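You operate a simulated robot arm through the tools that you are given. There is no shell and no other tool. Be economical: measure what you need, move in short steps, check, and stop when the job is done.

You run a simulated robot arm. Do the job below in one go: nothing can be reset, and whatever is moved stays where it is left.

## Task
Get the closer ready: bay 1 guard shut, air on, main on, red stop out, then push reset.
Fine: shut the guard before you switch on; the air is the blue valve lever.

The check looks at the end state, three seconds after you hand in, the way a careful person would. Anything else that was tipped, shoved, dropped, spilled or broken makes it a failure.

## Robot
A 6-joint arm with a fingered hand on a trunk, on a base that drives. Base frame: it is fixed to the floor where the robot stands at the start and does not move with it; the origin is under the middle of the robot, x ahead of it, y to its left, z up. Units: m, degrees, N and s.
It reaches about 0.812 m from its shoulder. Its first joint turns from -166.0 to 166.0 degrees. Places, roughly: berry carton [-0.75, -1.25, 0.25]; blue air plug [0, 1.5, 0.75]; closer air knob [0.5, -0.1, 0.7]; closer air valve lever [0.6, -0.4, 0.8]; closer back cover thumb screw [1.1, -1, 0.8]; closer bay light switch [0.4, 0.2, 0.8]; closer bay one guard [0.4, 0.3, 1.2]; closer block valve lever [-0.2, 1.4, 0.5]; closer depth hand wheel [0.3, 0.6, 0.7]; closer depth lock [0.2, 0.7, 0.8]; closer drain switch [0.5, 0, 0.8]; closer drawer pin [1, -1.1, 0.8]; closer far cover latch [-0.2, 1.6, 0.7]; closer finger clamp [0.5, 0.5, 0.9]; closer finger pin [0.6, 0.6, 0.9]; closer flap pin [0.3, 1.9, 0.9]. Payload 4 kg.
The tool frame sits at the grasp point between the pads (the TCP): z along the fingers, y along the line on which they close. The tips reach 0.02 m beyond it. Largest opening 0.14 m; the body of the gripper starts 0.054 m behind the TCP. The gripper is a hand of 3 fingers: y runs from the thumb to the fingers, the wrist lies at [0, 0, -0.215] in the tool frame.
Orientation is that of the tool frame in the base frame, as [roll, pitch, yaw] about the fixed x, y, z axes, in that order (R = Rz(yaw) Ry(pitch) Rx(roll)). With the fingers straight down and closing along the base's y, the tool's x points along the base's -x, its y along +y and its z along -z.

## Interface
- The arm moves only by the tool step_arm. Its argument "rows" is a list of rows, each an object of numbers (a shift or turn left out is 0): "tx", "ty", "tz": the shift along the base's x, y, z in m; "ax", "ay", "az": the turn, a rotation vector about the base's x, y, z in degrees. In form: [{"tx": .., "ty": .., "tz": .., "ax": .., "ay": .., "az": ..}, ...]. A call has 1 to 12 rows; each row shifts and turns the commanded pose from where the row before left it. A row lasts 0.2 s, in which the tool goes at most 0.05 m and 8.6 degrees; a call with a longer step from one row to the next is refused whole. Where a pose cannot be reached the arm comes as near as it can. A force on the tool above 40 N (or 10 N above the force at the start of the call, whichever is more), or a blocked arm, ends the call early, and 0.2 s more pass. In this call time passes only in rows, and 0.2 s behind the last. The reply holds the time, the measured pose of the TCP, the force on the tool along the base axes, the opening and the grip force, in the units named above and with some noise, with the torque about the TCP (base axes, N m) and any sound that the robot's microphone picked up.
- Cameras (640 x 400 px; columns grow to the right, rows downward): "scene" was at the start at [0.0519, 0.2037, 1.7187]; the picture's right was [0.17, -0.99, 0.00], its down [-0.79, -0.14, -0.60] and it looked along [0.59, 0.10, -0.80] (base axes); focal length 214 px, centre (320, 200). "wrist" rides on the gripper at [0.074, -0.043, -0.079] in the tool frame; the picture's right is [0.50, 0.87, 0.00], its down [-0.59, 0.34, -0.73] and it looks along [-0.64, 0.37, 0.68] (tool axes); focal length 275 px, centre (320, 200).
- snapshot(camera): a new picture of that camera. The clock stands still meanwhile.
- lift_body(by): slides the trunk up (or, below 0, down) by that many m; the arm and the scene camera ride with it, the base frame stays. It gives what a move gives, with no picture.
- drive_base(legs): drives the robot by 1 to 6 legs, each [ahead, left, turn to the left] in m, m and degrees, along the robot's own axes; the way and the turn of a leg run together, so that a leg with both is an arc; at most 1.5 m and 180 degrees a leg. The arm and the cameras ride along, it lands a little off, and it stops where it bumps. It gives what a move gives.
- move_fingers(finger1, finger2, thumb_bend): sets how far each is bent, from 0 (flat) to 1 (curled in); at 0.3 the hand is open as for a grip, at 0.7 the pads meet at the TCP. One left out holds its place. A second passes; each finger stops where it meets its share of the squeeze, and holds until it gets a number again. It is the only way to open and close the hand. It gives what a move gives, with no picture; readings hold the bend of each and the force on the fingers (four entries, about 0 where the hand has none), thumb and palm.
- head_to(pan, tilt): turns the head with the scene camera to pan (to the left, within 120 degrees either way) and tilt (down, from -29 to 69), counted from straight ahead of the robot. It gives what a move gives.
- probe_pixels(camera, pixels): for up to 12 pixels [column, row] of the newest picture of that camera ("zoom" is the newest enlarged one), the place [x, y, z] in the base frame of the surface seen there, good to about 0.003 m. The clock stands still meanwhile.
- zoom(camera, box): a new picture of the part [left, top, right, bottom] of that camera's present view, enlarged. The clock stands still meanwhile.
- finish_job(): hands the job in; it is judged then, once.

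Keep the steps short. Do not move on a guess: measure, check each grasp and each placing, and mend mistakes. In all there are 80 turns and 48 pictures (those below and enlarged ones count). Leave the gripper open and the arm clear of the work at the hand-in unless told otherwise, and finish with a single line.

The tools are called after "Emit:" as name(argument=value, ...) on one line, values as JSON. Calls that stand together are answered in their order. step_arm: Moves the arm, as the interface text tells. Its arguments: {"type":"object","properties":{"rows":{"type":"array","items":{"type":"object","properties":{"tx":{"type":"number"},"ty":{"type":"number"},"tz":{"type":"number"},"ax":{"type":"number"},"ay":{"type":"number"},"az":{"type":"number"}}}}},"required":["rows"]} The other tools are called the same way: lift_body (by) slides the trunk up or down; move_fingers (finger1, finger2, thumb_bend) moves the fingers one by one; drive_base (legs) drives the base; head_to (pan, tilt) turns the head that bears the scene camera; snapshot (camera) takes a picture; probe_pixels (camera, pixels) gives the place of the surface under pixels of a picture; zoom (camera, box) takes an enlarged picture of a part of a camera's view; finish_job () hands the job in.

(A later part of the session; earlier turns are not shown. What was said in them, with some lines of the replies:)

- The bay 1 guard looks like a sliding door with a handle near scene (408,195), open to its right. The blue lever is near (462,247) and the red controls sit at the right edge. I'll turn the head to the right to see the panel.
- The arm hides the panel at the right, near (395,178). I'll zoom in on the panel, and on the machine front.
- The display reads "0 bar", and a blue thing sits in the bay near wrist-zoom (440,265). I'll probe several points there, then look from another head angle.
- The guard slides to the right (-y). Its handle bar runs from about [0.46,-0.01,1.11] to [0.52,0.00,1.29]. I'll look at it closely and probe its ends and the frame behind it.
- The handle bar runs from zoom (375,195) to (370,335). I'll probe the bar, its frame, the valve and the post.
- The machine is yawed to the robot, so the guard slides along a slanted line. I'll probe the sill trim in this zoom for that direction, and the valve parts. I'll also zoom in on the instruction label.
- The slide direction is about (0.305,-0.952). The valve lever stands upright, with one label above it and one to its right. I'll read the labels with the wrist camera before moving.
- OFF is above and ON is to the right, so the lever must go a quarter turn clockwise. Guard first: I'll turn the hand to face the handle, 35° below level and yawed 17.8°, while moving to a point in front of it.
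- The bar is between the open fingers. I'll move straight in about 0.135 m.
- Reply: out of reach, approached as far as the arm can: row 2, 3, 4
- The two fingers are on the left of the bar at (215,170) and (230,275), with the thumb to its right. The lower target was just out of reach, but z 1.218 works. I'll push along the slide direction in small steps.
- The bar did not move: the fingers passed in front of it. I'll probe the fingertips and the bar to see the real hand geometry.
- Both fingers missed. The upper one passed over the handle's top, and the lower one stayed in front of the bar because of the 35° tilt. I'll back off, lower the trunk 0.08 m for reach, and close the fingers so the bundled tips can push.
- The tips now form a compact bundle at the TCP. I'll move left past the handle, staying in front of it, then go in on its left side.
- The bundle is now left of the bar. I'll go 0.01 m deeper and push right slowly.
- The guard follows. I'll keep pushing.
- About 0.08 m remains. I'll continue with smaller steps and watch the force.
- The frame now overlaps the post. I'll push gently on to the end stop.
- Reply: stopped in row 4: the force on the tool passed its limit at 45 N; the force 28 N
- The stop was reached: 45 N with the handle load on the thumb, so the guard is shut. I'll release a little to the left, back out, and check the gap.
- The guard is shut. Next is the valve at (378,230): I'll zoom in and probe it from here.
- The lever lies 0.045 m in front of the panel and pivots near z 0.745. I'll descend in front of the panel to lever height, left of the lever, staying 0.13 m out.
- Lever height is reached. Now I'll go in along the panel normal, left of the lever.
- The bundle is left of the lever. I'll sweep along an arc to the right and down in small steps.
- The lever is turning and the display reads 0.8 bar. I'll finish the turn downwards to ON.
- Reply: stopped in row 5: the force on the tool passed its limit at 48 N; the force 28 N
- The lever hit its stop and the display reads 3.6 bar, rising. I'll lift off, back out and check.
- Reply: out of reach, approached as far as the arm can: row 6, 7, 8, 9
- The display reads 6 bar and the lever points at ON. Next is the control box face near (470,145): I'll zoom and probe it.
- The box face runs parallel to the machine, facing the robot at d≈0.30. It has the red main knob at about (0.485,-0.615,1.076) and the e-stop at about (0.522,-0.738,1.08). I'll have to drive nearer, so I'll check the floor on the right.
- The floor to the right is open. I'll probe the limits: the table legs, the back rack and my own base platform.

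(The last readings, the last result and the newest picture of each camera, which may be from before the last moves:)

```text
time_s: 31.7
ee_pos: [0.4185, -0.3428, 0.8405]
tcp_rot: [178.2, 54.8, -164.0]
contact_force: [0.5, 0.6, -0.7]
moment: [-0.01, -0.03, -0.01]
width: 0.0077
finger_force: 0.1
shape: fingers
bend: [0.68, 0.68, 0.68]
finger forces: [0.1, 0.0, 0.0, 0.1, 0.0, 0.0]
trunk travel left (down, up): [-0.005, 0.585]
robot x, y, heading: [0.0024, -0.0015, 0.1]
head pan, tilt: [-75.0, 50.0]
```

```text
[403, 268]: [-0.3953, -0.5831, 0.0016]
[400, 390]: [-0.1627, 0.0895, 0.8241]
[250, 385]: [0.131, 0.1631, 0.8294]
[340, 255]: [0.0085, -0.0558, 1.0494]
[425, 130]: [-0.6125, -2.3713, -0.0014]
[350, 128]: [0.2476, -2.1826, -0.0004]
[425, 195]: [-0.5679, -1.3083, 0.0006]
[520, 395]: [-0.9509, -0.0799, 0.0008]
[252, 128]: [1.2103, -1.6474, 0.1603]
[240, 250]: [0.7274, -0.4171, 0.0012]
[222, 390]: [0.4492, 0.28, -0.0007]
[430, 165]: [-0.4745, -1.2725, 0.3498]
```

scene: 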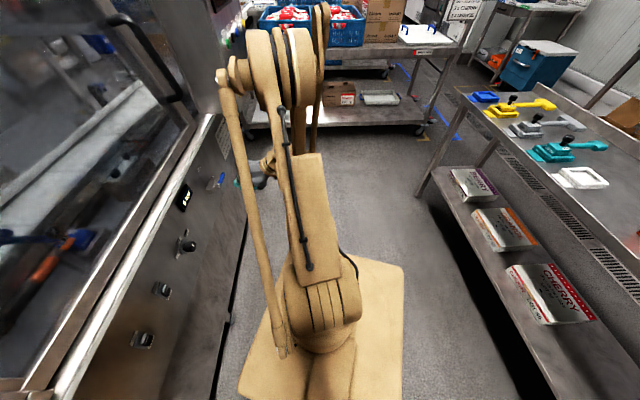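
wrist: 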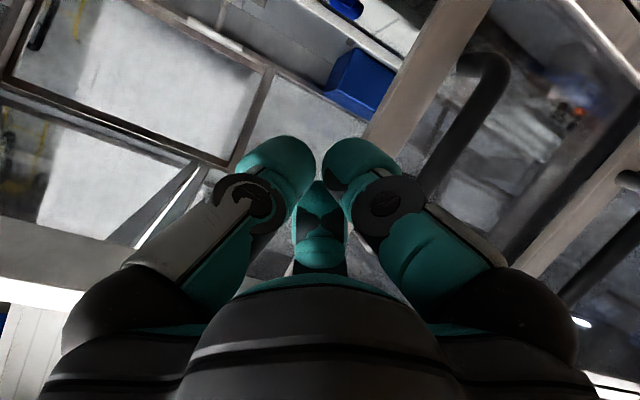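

There is a corridor in front of the box: the box face is at d 0.30 and the rack at d -0.84. I'll back off 0.3 m along the normal and turn 17.8° left to square up with the panel.

Emit:
drive_base(legs=[[-0.286, -0.092, 0], [0, 0, 17.8]])

Emit:
head_to(pan=-55, tilt=38)

Emit:
snapshot(camera="scene")

```text
time_s: 34.8
ee_pos: [0.2165, -0.2923, 0.8413]
tcp_rot: [178.3, 54.8, -146.3]
contact_force: [0.4, 0.5, 0.2]
moment: [-0.02, 0.0, 0.02]
width: 0.0074
finger_force: 0.0
shape: fingers
bend: [0.68, 0.68, 0.68]
finger forces: [0.0, 0.1, 0.1, 0.0, 0.0, 0.0]
trunk travel left (down, up): [-0.005, 0.585]
robot x, y, heading: [-0.2894, -0.0957, 18.0]
head pan, tilt: [-75.0, 50.0]
```

```text
time_s: 35.6
ee_pos: [0.2155, -0.2914, 0.8418]
tcp_rot: [178.3, 54.8, -146.2]
contact_force: [-0.3, -0.9, -0.6]
moment: [-0.02, 0.03, -0.04]
width: 0.0075
finger_force: 0.0
shape: fingers
bend: [0.68, 0.68, 0.68]
finger forces: [0.0, 0.0, 0.1, 0.1, 0.0, 0.1]
trunk travel left (down, up): [-0.005, 0.585]
robot x, y, heading: [-0.2853, -0.0922, 17.8]
head pan, tilt: [-55.0, 38.0]
```

```text
14 pictures are left
```

scene: 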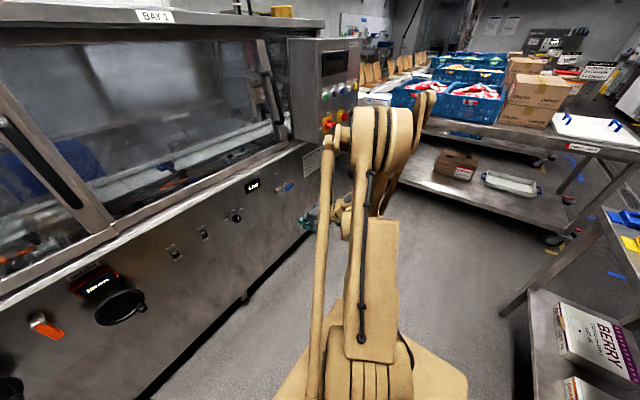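

I'll probe the trolley edges before driving right.

Emit:
probe_pixels(camera="scene", pixels=[[405, 182], [440, 195], [550, 228], [555, 243], [570, 148], [425, 130], [505, 312], [530, 300], [600, 215], [480, 136], [345, 112], [310, 220]])

```text
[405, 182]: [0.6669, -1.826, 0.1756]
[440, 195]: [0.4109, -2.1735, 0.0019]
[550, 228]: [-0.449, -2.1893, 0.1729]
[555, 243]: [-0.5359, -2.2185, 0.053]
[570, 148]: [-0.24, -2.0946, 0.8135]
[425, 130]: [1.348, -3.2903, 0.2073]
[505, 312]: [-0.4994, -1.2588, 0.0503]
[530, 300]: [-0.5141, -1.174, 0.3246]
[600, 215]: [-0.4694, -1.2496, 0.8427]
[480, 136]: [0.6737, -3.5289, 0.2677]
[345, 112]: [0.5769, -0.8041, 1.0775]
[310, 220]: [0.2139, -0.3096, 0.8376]
```

The way to the right is clear: the rack leg is at d -0.86 and the trolley beyond s 1.95. I'll drive 0.78 m to the right.

Emit:
drive_base(legs=[[0, -0.4, 0], [0, -0.38, 0]])

Emit:
head_to(pan=0, tilt=25)

Emit:
snapshot(camera="scene")

```text
time_s: 40.1
ee_pos: [0.4569, -1.0338, 0.8424]
tcp_rot: [178.2, 54.8, -146.1]
contact_force: [-0.5, 0.3, 0.7]
moment: [0.01, -0.04, 0.05]
width: 0.0077
finger_force: 0.1
shape: fingers
bend: [0.68, 0.68, 0.68]
finger forces: [0.0, 0.0, 0.1, 0.1, 0.1, 0.1]
trunk travel left (down, up): [-0.005, 0.585]
robot x, y, heading: [-0.0449, -0.8365, 18.1]
head pan, tilt: [-55.0, 38.0]
```

```text
time_s: 41.4
ee_pos: [0.4564, -1.0338, 0.8402]
tcp_rot: [178.3, 54.8, -146.1]
contact_force: [0.1, -0.2, -0.1]
moment: [-0.02, 0.04, -0.01]
width: 0.007
finger_force: 0.1
shape: fingers
bend: [0.68, 0.68, 0.68]
finger forces: [0.0, 0.0, 0.0, 0.1, 0.0, 0.1]
trunk travel left (down, up): [-0.005, 0.585]
robot x, y, heading: [-0.0481, -0.8386, 18.0]
head pan, tilt: [0.0, 25.0]
```

```text
13 pictures are left
```

scene: 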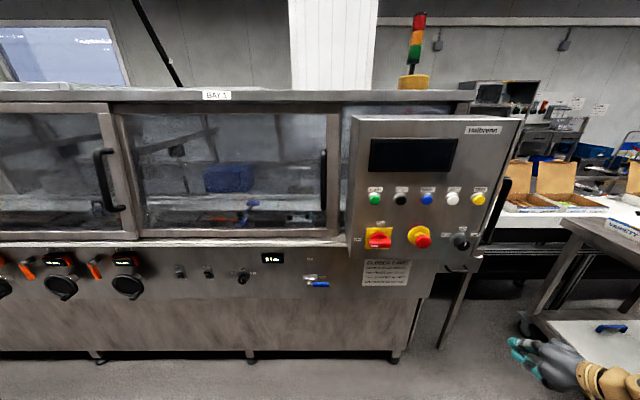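

The panel is in clear view. I'll zoom in to read the labels.

Emit:
zoom(camera="scene", box=[345, 170, 505, 270])

Emit:
probe_pixels(camera="zoom", pixels=[[122, 113], [225, 122], [328, 115], [430, 113], [530, 113], [135, 265], [135, 295], [105, 275], [303, 263], [460, 282], [200, 220], [520, 220]])

```text
4.00 times, centred on (425, 220) of scene
```

zoom: 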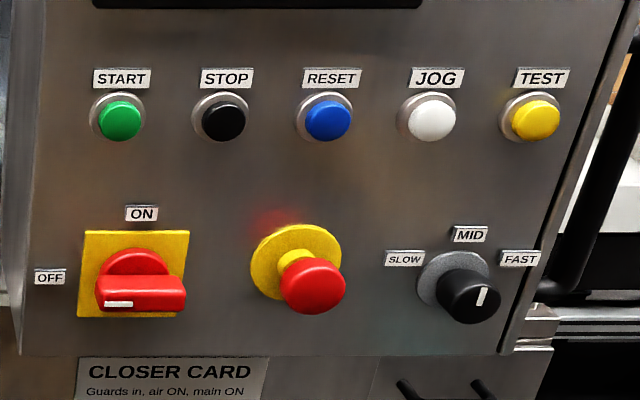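

```text
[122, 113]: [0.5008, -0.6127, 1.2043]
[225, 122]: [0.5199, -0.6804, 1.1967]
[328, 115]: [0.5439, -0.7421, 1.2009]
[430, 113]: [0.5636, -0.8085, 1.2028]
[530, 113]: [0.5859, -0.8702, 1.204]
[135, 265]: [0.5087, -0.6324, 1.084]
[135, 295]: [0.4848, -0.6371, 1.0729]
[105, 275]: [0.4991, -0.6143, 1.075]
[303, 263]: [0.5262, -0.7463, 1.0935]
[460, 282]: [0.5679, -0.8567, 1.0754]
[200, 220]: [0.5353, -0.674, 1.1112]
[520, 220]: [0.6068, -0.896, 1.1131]
```

MAIN is a red knob with its white mark at OFF (left), so it turns clockwise to ON (up). RESET is the blue button. I'll bring the closed hand in front of the panel, squared to it and staying 0.18 m out, and then check the e-stop.

Emit:
step_arm(rows=[{"tz": 0.035, "az": -8.05}, {"tz": 0.035, "az": -8.05}, {"tx": -0.013, "ty": 0.041, "tz": 0.02, "ax": 2.54, "ay": -7.93}, {"tx": -0.013, "ty": 0.041, "tz": 0.02, "ax": 2.54, "ay": -7.93}, {"tx": -0.013, "ty": 0.041, "tz": 0.02, "ax": 2.54, "ay": -7.93}, {"tx": -0.013, "ty": 0.041, "tz": 0.02}, {"tx": -0.013, "ty": 0.041, "tz": 0.02}, {"tx": -0.013, "ty": 0.041, "tz": 0.02}, {"tx": -0.013, "ty": 0.041}, {"tx": -0.013, "ty": 0.041}, {"tx": -0.013, "ty": 0.041}])

Emit:
zoom(camera="scene", box=[345, 170, 505, 270])

Emit:
probe_pixels(camera="zoom", pixels=[[313, 287], [313, 300], [330, 290], [296, 285], [290, 260], [275, 240], [310, 275], [345, 290], [285, 288]])

```text
time_s: 43.8
ee_pos: [0.3438, -0.6665, 1.0444]
tcp_rot: [169.6, 79.3, -170.3]
contact_force: [-0.2, -2.2, 1.1]
moment: [-0.07, 0.08, 0.16]
width: 0.0075
finger_force: 0.0
shape: fingers
bend: [0.68, 0.68, 0.68]
finger forces: [0.0, 0.0, 0.0, 0.0, 0.0, 0.0]
out of reach, approached as far as the arm can: row 5
trunk travel left (down, up): [-0.005, 0.585]
robot x, y, heading: [-0.048, -0.8347, 18.0]
head pan, tilt: [0.0, 25.0]
```

```text
4.00 times, centred on (425, 220) of scene
```

zoom: 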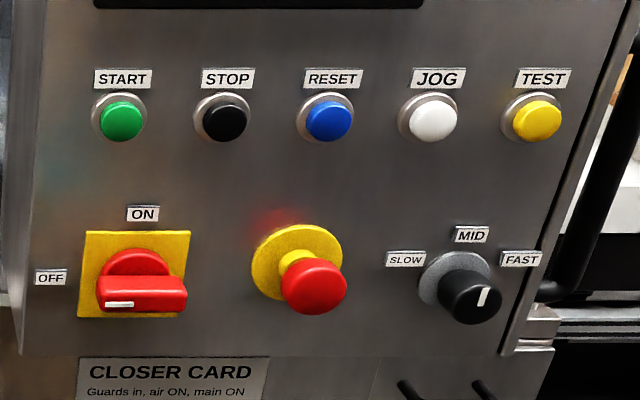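

```text
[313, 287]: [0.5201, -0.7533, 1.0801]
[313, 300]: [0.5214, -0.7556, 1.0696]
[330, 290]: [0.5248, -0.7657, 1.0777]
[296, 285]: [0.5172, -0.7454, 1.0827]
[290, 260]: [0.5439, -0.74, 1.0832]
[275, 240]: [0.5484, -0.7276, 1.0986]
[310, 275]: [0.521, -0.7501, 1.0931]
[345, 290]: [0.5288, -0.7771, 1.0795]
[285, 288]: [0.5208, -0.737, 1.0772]
```

The e-stop head stands 0.038 m off the face, so I can't tell its state yet. Main first: the bar centre is at about s 0.757, z 1.077, with its front at d 0.267. I'll go in just below the bar's left end.

Emit:
step_arm(rows=[{"tx": 0.034, "ty": 0.011, "tz": -0.012}, {"tx": 0.034, "ty": 0.011, "tz": -0.012}, {"tx": 0.033, "ty": 0.011}, {"tx": 0.026, "ty": 0.012}])

Emit:
zoom(camera="scene", box=[325, 195, 453, 275])

Emit:
probe_pixels(camera="zoom", pixels=[[200, 280], [230, 290], [250, 300], [260, 260], [290, 270], [220, 320], [270, 300], [240, 265]])

```text
time_s: 44.8
ee_pos: [0.4694, -0.6228, 1.0235]
tcp_rot: [178.4, 79.9, -162.0]
contact_force: [-0.6, 0.0, 0.5]
moment: [0.0, 0.0, 0.01]
width: 0.0076
finger_force: 0.1
shape: fingers
bend: [0.68, 0.68, 0.68]
finger forces: [0.0, 0.0, 0.0, 0.0, 0.0, 0.0]
trunk travel left (down, up): [-0.005, 0.585]
robot x, y, heading: [-0.0487, -0.8368, 18.1]
head pan, tilt: [0.0, 25.0]
```

```text
5.00 times, centred on (389, 235) of scene
```

zoom: 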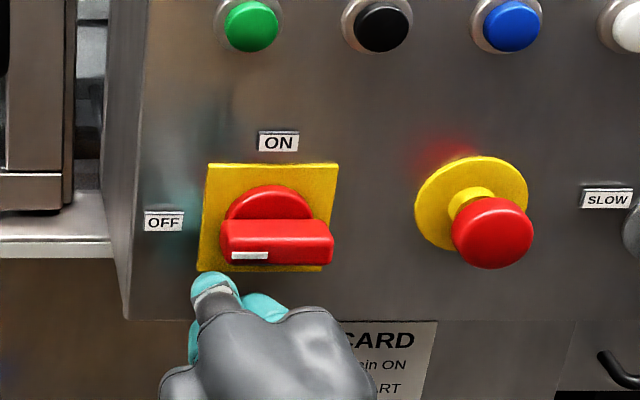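

```text
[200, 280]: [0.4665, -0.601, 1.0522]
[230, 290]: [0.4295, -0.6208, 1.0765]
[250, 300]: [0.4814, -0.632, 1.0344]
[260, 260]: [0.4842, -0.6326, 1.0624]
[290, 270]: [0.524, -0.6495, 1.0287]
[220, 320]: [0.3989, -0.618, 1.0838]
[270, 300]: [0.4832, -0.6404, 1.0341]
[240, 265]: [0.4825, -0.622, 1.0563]
```

The bar spans s 0.730–0.789 with its underside at z 1.056, and the fingers are below its left end. I'll push up in an arc and check partway.

Emit:
step_arm(rows=[{"tx": 0.0057, "ty": 0.0018, "tz": 0.012}, {"tz": 0.015}, {"tx": -0.0015, "ty": 0.0048, "tz": 0.007}, {"tx": -0.0015, "ty": 0.0048, "tz": 0.007}, {"tx": -0.0003, "ty": 0.001, "tz": 0.009}, {"tx": -0.0003, "ty": 0.001, "tz": 0.009}])

Emit:
zoom(camera="scene", box=[325, 195, 453, 275])

```text
time_s: 46.2
ee_pos: [0.4719, -0.6102, 1.0809]
tcp_rot: [178.3, 79.9, -162.0]
contact_force: [-2.5, 0.5, -0.4]
moment: [0.01, -0.03, -0.03]
width: 0.0067
finger_force: 1.0
shape: fingers
bend: [0.68, 0.68, 0.68]
finger forces: [0.0, 0.1, 0.0, 0.0, 1.4, 0.0]
trunk travel left (down, up): [-0.005, 0.585]
robot x, y, heading: [-0.0496, -0.8355, 18.0]
head pan, tilt: [0.0, 25.0]
```

```text
5.00 times, centred on (389, 235) of scene
```

zoom: 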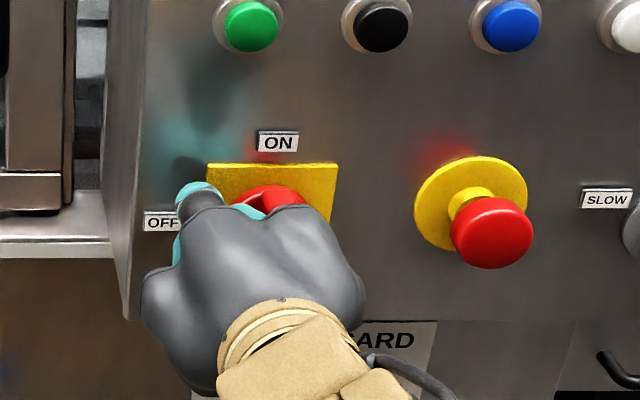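

The knob is turning. I'll finish up and to the right.

Emit:
step_arm(rows=[{"tx": 0.0009, "ty": -0.0029, "tz": 0.009}, {"tx": 0.0015, "ty": -0.0048, "tz": 0.008}, {"tx": 0.0018, "ty": -0.0057}, {"tx": 0.0018, "ty": -0.0057}, {"tx": 0.0018, "ty": -0.0057}, {"tx": 0.0018, "ty": -0.0057}])

Emit:
zoom(camera="scene", box=[325, 195, 453, 275])

```text
time_s: 47.6
ee_pos: [0.4784, -0.6365, 1.1006]
tcp_rot: [179.4, 80.0, -160.9]
contact_force: [-19.9, 22.6, 12.1]
moment: [0.06, 0.01, 0.1]
width: 0.0042
finger_force: 19.6
shape: fingers
bend: [0.66, 0.66, 0.83]
finger forces: [0.1, 0.0, 0.0, 0.0, 39.7, 0.1]
trunk travel left (down, up): [-0.005, 0.585]
robot x, y, heading: [-0.0472, -0.8356, 17.9]
head pan, tilt: [0.0, 25.0]
```

```text
5.00 times, centred on (389, 235) of scene
```

zoom: 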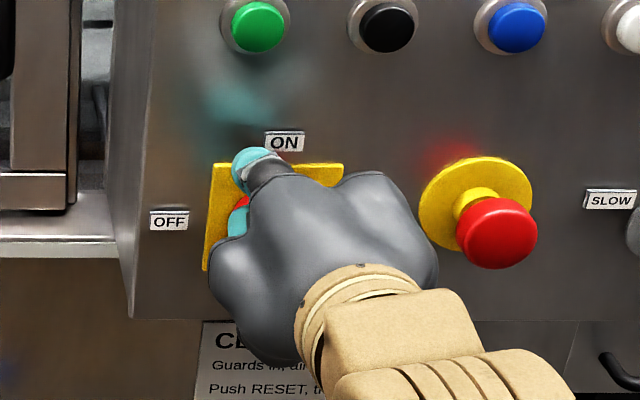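

The end stop is reached with the load on the thumb. I'll ease off left, back out and look.

Emit:
step_arm(rows=[{"tx": -0.0036, "ty": 0.0114}, {"tx": -0.0036, "ty": 0.0114}, {"tx": -0.038, "ty": -0.012}, {"tx": -0.038, "ty": -0.012}, {"tx": -0.038, "ty": -0.012}, {"tz": -0.03}])

Emit:
zoom(camera="scene", box=[345, 130, 505, 270])

Emit:
probe_pixels(camera="zoom", pixels=[[315, 336], [315, 322], [340, 336], [290, 336], [296, 305], [270, 290], [330, 350], [250, 295], [345, 300], [300, 280]])

```text
time_s: 49.0
ee_pos: [0.3613, -0.653, 1.0671]
tcp_rot: [178.5, 79.7, -161.9]
contact_force: [-1.2, -0.4, 0.4]
moment: [0.01, 0.0, -0.01]
width: 0.0075
finger_force: 0.1
shape: fingers
bend: [0.68, 0.68, 0.68]
finger forces: [0.0, 0.0, 0.1, 0.0, 0.0, 0.1]
trunk travel left (down, up): [-0.005, 0.585]
robot x, y, heading: [-0.0483, -0.8332, 17.9]
head pan, tilt: [0.0, 25.0]
```

```text
2.86 times, centred on (425, 200) of scene
```

zoom: 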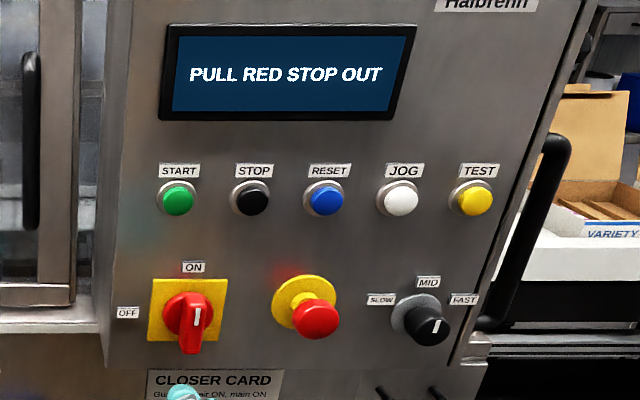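

```text
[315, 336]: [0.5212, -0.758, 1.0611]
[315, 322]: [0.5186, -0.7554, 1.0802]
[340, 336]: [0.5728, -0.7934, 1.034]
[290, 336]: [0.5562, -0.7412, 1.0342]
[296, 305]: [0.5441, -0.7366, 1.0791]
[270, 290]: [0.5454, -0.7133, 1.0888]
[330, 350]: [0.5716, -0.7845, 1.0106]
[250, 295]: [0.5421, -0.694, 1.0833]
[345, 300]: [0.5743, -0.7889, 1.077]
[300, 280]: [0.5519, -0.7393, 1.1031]
```

Main is ON and the screen says "PULL RED STOP OUT". The stop head is at s 0.880, z 1.078, front d 0.265. I'll open the fingers partly so they clear the neighbours, and move in front of it.

Emit:
move_fingers(finger1=0.48, finger2=0.48, thumb_bend=0.48)

Emit:
step_arm(rows=[{"tx": 0.0113, "ty": -0.0353, "tz": 0.003}, {"tx": 0.0113, "ty": -0.0353, "tz": 0.003}, {"tx": 0.0113, "ty": -0.0353, "tz": 0.003}, {"tx": 0.0113, "ty": -0.0353, "tz": 0.002}, {"tx": 0.038, "ty": 0.0122}])

Emit:
snapshot(camera="wrist")

Emit:
probe_pixels(camera="wrist", pixels=[[320, 100], [320, 140], [320, 180], [280, 140], [360, 140]])

```text
time_s: 50.0
ee_pos: [0.361, -0.6526, 1.067]
tcp_rot: [178.5, 79.7, -162.0]
contact_force: [-0.3, 0.9, -0.3]
moment: [0.03, 0.03, -0.03]
width: 0.07
finger_force: 0.1
shape: fingers
bend: [0.48, 0.48, 0.48]
finger forces: [0.0, 0.0, 0.0, 0.1, 0.1, 0.0]
trunk travel left (down, up): [-0.005, 0.585]
robot x, y, heading: [-0.0482, -0.8384, 18.1]
head pan, tilt: [0.0, 25.0]
```

```text
time_s: 51.2
ee_pos: [0.4454, -0.7813, 1.0789]
tcp_rot: [178.7, 79.8, -161.8]
contact_force: [-0.1, 0.0, 0.8]
moment: [0.02, 0.0, -0.02]
width: 0.0695
finger_force: 0.0
shape: fingers
bend: [0.48, 0.48, 0.48]
finger forces: [0.0, 0.0, 0.0, 0.0, 0.0, 0.0]
trunk travel left (down, up): [-0.005, 0.585]
robot x, y, heading: [-0.0452, -0.8384, 17.8]
head pan, tilt: [0.0, 25.0]
```

```text
6 pictures are left
```

wrist: 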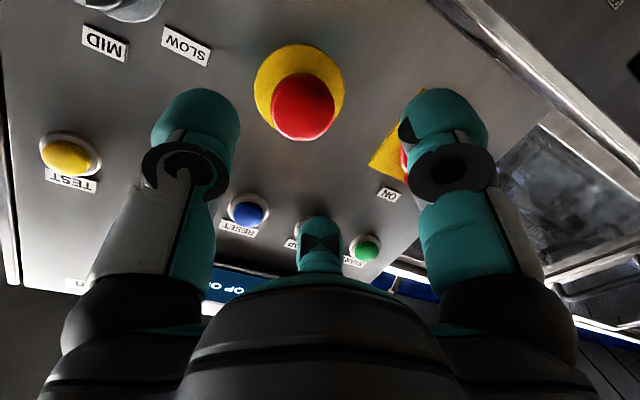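

```text
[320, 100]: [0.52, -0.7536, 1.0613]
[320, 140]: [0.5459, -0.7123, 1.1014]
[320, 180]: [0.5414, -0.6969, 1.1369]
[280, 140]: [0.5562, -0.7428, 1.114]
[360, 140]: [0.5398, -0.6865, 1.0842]
```

The stop head is centred between the fingers. I'll go in 0.083 m, then close.

Emit:
step_arm(rows=[{"tx": 0.02, "ty": 0.0064}, {"tx": 0.02, "ty": 0.0064}, {"tx": 0.02, "ty": 0.0064}, {"tx": 0.019, "ty": 0.0061}])

Emit:
move_fingers(finger1=0.7, finger2=0.7, thumb_bend=0.7)

```text
time_s: 52.2
ee_pos: [0.5239, -0.7558, 1.0801]
tcp_rot: [178.3, 79.7, -162.1]
contact_force: [0.8, 0.2, -0.1]
moment: [0.01, 0.01, -0.01]
width: 0.0698
finger_force: 0.0
shape: fingers
bend: [0.48, 0.48, 0.48]
finger forces: [0.0, 0.0, 0.0, 0.1, 0.0, 0.0]
trunk travel left (down, up): [-0.005, 0.585]
robot x, y, heading: [-0.0452, -0.8375, 18.0]
head pan, tilt: [0.0, 25.0]
```

```text
time_s: 53.2
ee_pos: [0.5235, -0.7579, 1.0806]
tcp_rot: [178.3, 79.7, -162.1]
contact_force: [3.7, -4.5, 2.4]
moment: [-0.02, -0.13, -0.08]
width: 0.0367
finger_force: 24.8
shape: fingers
bend: [0.59, 0.62, 0.6]
finger forces: [14.2, 10.9, 0.1, 0.0, 24.0, 0.0]
trunk travel left (down, up): [-0.005, 0.585]
robot x, y, heading: [-0.0487, -0.8341, 17.9]
head pan, tilt: [0.0, 25.0]
```

The head is gripped: opening 0.037 m, 25 N shared by all three. I'll pull straight out along the normal in small steps.

Emit:
step_arm(rows=[{"tx": -0.0048, "ty": -0.0015}, {"tx": -0.0048, "ty": -0.0015}, {"tx": -0.0048, "ty": -0.0015}, {"tx": -0.0048, "ty": -0.0015}])

```text
time_s: 54.2
ee_pos: [0.507, -0.7628, 1.0776]
tcp_rot: [178.0, 79.7, -162.5]
contact_force: [26.9, -4.6, 2.6]
moment: [0.07, -0.19, -0.07]
width: 0.035
finger_force: 19.8
shape: fingers
bend: [0.6, 0.61, 0.6]
finger forces: [7.7, 11.7, 0.0, 0.0, 20.2, 0.0]
trunk travel left (down, up): [-0.005, 0.585]
robot x, y, heading: [-0.0471, -0.8394, 18.2]
head pan, tilt: [0.0, 25.0]
heard: click
```

I heard a click. I'll release, back off 0.1 m, and check the screen.

Emit:
move_fingers(finger1=0.46, finger2=0.46, thumb_bend=0.46)

Emit:
step_arm(rows=[{"tx": -0.034, "ty": -0.011}, {"tx": -0.034, "ty": -0.011}, {"tx": -0.034, "ty": -0.011}, {"tx": -0.01, "ty": -0.003, "tz": -0.02}])

Emit:
move_fingers(finger1=0.68, finger2=0.68, thumb_bend=0.68)

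Emit:
zoom(camera="scene", box=[345, 130, 505, 270])

Emit:
probe_pixels(camera="zoom", pixels=[[326, 200], [318, 325], [330, 325], [318, 335], [326, 192], [326, 208], [316, 200], [337, 200]])

```text
time_s: 55.2
ee_pos: [0.5038, -0.7623, 1.0782]
tcp_rot: [178.5, 79.8, -161.9]
contact_force: [0.2, 0.0, 0.2]
moment: [0.01, 0.0, 0.01]
width: 0.0758
finger_force: 0.1
shape: fingers
bend: [0.46, 0.46, 0.46]
finger forces: [0.0, 0.0, 0.0, 0.0, 0.0, 0.1]
trunk travel left (down, up): [-0.005, 0.585]
robot x, y, heading: [-0.0478, -0.8375, 18.1]
head pan, tilt: [0.0, 25.0]
```

```text
time_s: 56.2
ee_pos: [0.3898, -0.799, 1.0602]
tcp_rot: [178.3, 79.8, -162.1]
contact_force: [-1.6, -0.3, -1.0]
moment: [-0.03, 0.0, 0.0]
width: 0.076
finger_force: 0.0
shape: fingers
bend: [0.46, 0.46, 0.46]
finger forces: [0.0, 0.0, 0.1, 0.0, 0.0, 0.0]
trunk travel left (down, up): [-0.005, 0.585]
robot x, y, heading: [-0.0502, -0.8379, 18.3]
head pan, tilt: [0.0, 25.0]
```

```text
time_s: 57.2
ee_pos: [0.3913, -0.7989, 1.0585]
tcp_rot: [178.5, 79.9, -162.0]
contact_force: [0.2, -0.2, 0.3]
moment: [0.0, 0.03, -0.02]
width: 0.0079
finger_force: 0.0
shape: fingers
bend: [0.68, 0.68, 0.68]
finger forces: [0.1, 0.0, 0.1, 0.0, 0.0, 0.1]
trunk travel left (down, up): [-0.005, 0.585]
robot x, y, heading: [-0.0455, -0.8378, 18.1]
head pan, tilt: [0.0, 25.0]
```

```text
2.86 times, centred on (425, 200) of scene
```

zoom: 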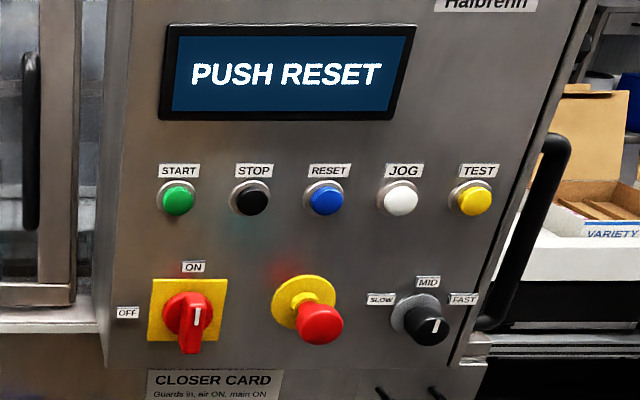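

```text
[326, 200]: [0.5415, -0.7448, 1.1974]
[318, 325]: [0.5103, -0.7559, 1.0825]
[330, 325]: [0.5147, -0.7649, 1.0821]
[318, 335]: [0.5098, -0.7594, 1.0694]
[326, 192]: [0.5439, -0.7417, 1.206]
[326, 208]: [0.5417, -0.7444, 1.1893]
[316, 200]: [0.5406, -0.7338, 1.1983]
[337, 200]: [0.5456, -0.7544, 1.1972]
```

The screen says "PUSH RESET", and the stop is out by about 0.01 m. RESET is at s 0.874, z 1.198, d 0.29. I'll rise in front of it, move closer and check the alignment with the wrist camera.

Emit:
step_arm(rows=[{"tz": 0.036}, {"tz": 0.036}, {"tz": 0.036}, {"tz": 0.034, "tx": -0.0018, "ty": 0.0057}, {"tx": 0.036, "ty": 0.0115}, {"tx": 0.036, "ty": 0.0115}, {"tx": 0.026, "ty": 0.0083}])

Emit:
zoom(camera="scene", box=[361, 150, 489, 250])

```text
time_s: 58.8
ee_pos: [0.488, -0.7608, 1.2019]
tcp_rot: [178.4, 79.8, -162.0]
contact_force: [-0.9, 0.1, 0.3]
moment: [0.06, -0.03, 0.0]
width: 0.0078
finger_force: 0.0
shape: fingers
bend: [0.68, 0.68, 0.68]
finger forces: [0.1, 0.0, 0.1, 0.0, 0.0, 0.1]
trunk travel left (down, up): [-0.005, 0.585]
robot x, y, heading: [-0.0461, -0.8355, 18.2]
head pan, tilt: [0.0, 25.0]
```

```text
4.00 times, centred on (425, 200) of scene
```

zoom: 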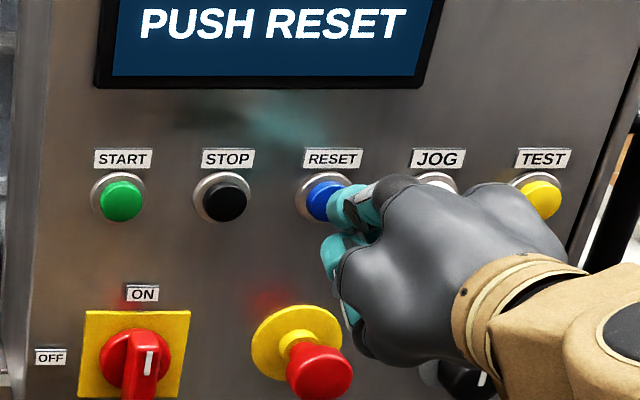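

I'll probe the fingertips to see what will touch first.

Emit:
probe_pixels(camera="zoom", pixels=[[340, 205], [348, 195], [335, 215], [330, 250], [325, 260], [335, 240], [365, 215], [350, 225], [345, 300], [330, 275], [350, 240]])

```text
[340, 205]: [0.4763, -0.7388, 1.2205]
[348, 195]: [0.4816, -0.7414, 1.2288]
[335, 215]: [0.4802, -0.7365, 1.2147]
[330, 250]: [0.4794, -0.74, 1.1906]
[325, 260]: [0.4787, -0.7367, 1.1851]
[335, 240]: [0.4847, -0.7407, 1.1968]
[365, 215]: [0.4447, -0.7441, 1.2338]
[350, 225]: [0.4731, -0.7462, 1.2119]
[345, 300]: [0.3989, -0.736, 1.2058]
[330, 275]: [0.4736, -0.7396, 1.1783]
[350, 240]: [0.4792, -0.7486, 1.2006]
```

The fingertips surround the button centre evenly (s 0.873, z 1.202) and each overlaps the blue cap. I'll press straight in, with fine steps at the end.

Emit:
step_arm(rows=[{"tx": 0.019, "ty": 0.0061, "tz": -0.001}, {"tx": 0.0095, "ty": 0.003, "tz": -0.001}, {"tx": 0.0038, "ty": 0.0012}, {"tx": 0.0038, "ty": 0.0012}, {"tx": 0.0038, "ty": 0.0012}, {"tx": 0.0038, "ty": 0.0012}])

```text
time_s: 60.2
ee_pos: [0.5304, -0.7494, 1.1992]
tcp_rot: [178.3, 80.0, -162.2]
contact_force: [-14.2, -8.3, -3.4]
moment: [0.03, 0.06, -0.34]
width: 0.0059
finger_force: 7.5
shape: fingers
bend: [0.68, 0.68, 0.69]
finger forces: [0.0, 0.0, 0.0, 0.2, 15.7, 0.1]
trunk travel left (down, up): [-0.005, 0.585]
robot x, y, heading: [-0.045, -0.836, 17.9]
head pan, tilt: [0.0, 25.0]
heard: click
```

I heard a click, with 16 N on the thumb. I'll back off straight and read the screen.

Emit:
step_arm(rows=[{"tx": -0.019, "ty": -0.0061}, {"tx": -0.034, "ty": -0.011}, {"tx": -0.034, "ty": -0.011}, {"tx": -0.034, "ty": -0.011}, {"tz": -0.03}, {"tz": -0.03}, {"tz": -0.03}])

Emit:
zoom(camera="scene", box=[345, 130, 505, 270])

```text
time_s: 61.8
ee_pos: [0.4101, -0.7864, 1.1074]
tcp_rot: [178.5, 79.8, -162.0]
contact_force: [0.1, 1.1, 0.3]
moment: [-0.01, -0.01, 0.01]
width: 0.0074
finger_force: 0.0
shape: fingers
bend: [0.68, 0.68, 0.68]
finger forces: [0.0, 0.0, 0.0, 0.1, 0.1, 0.1]
trunk travel left (down, up): [-0.005, 0.585]
robot x, y, heading: [-0.0453, -0.8426, 17.8]
head pan, tilt: [0.0, 25.0]
```

```text
2.86 times, centred on (425, 200) of scene
```

zoom: 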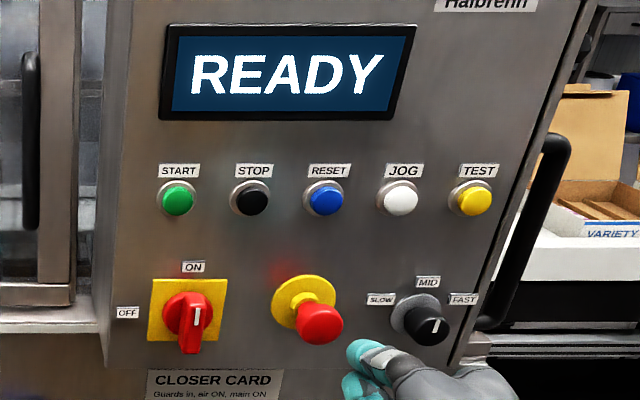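

The screen says READY. I'll back the hand a little farther, open it, and take a last look.

Emit:
step_arm(rows=[{"tx": -0.02, "ty": -0.0064}, {"tx": -0.02, "ty": -0.0064}])

Emit:
move_fingers(finger1=0.3, finger2=0.3, thumb_bend=0.3)

Emit:
snapshot(camera="scene")

```text
time_s: 62.4
ee_pos: [0.3705, -0.7994, 1.1097]
tcp_rot: [178.6, 79.8, -161.9]
contact_force: [-0.2, -0.4, -0.1]
moment: [-0.01, -0.01, 0.03]
width: 0.0076
finger_force: 0.2
shape: fingers
bend: [0.68, 0.68, 0.68]
finger forces: [0.0, 0.1, 0.0, 0.0, 0.0, 0.0]
trunk travel left (down, up): [-0.005, 0.585]
robot x, y, heading: [-0.0456, -0.8329, 17.9]
head pan, tilt: [0.0, 25.0]
```

```text
time_s: 63.4
ee_pos: [0.3706, -0.7992, 1.1101]
tcp_rot: [178.5, 79.8, -162.0]
contact_force: [-0.2, -0.4, 0.1]
moment: [0.0, 0.02, 0.03]
width: 0.124
finger_force: 0.1
shape: fingers
bend: [0.3, 0.3, 0.3]
finger forces: [0.0, 0.0, 0.1, 0.1, 0.0, 0.0]
trunk travel left (down, up): [-0.005, 0.585]
robot x, y, heading: [-0.0439, -0.8334, 17.8]
head pan, tilt: [0.0, 25.0]
```

```text
2 pictures are left
```

scene: 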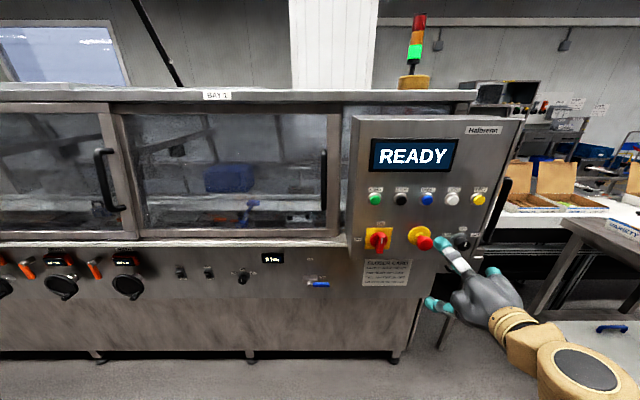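

The screen shows READY, the tower light is green, the guard is shut and the air lever is at ON. The hand is open and clear, so I'm handing in.

Emit:
finish_job()

```text
The job is handed in.
```

The closer is ready: bay 1 guard shut, air on at 6 bar, main on, red stop out and reset pushed, with the screen showing READY.
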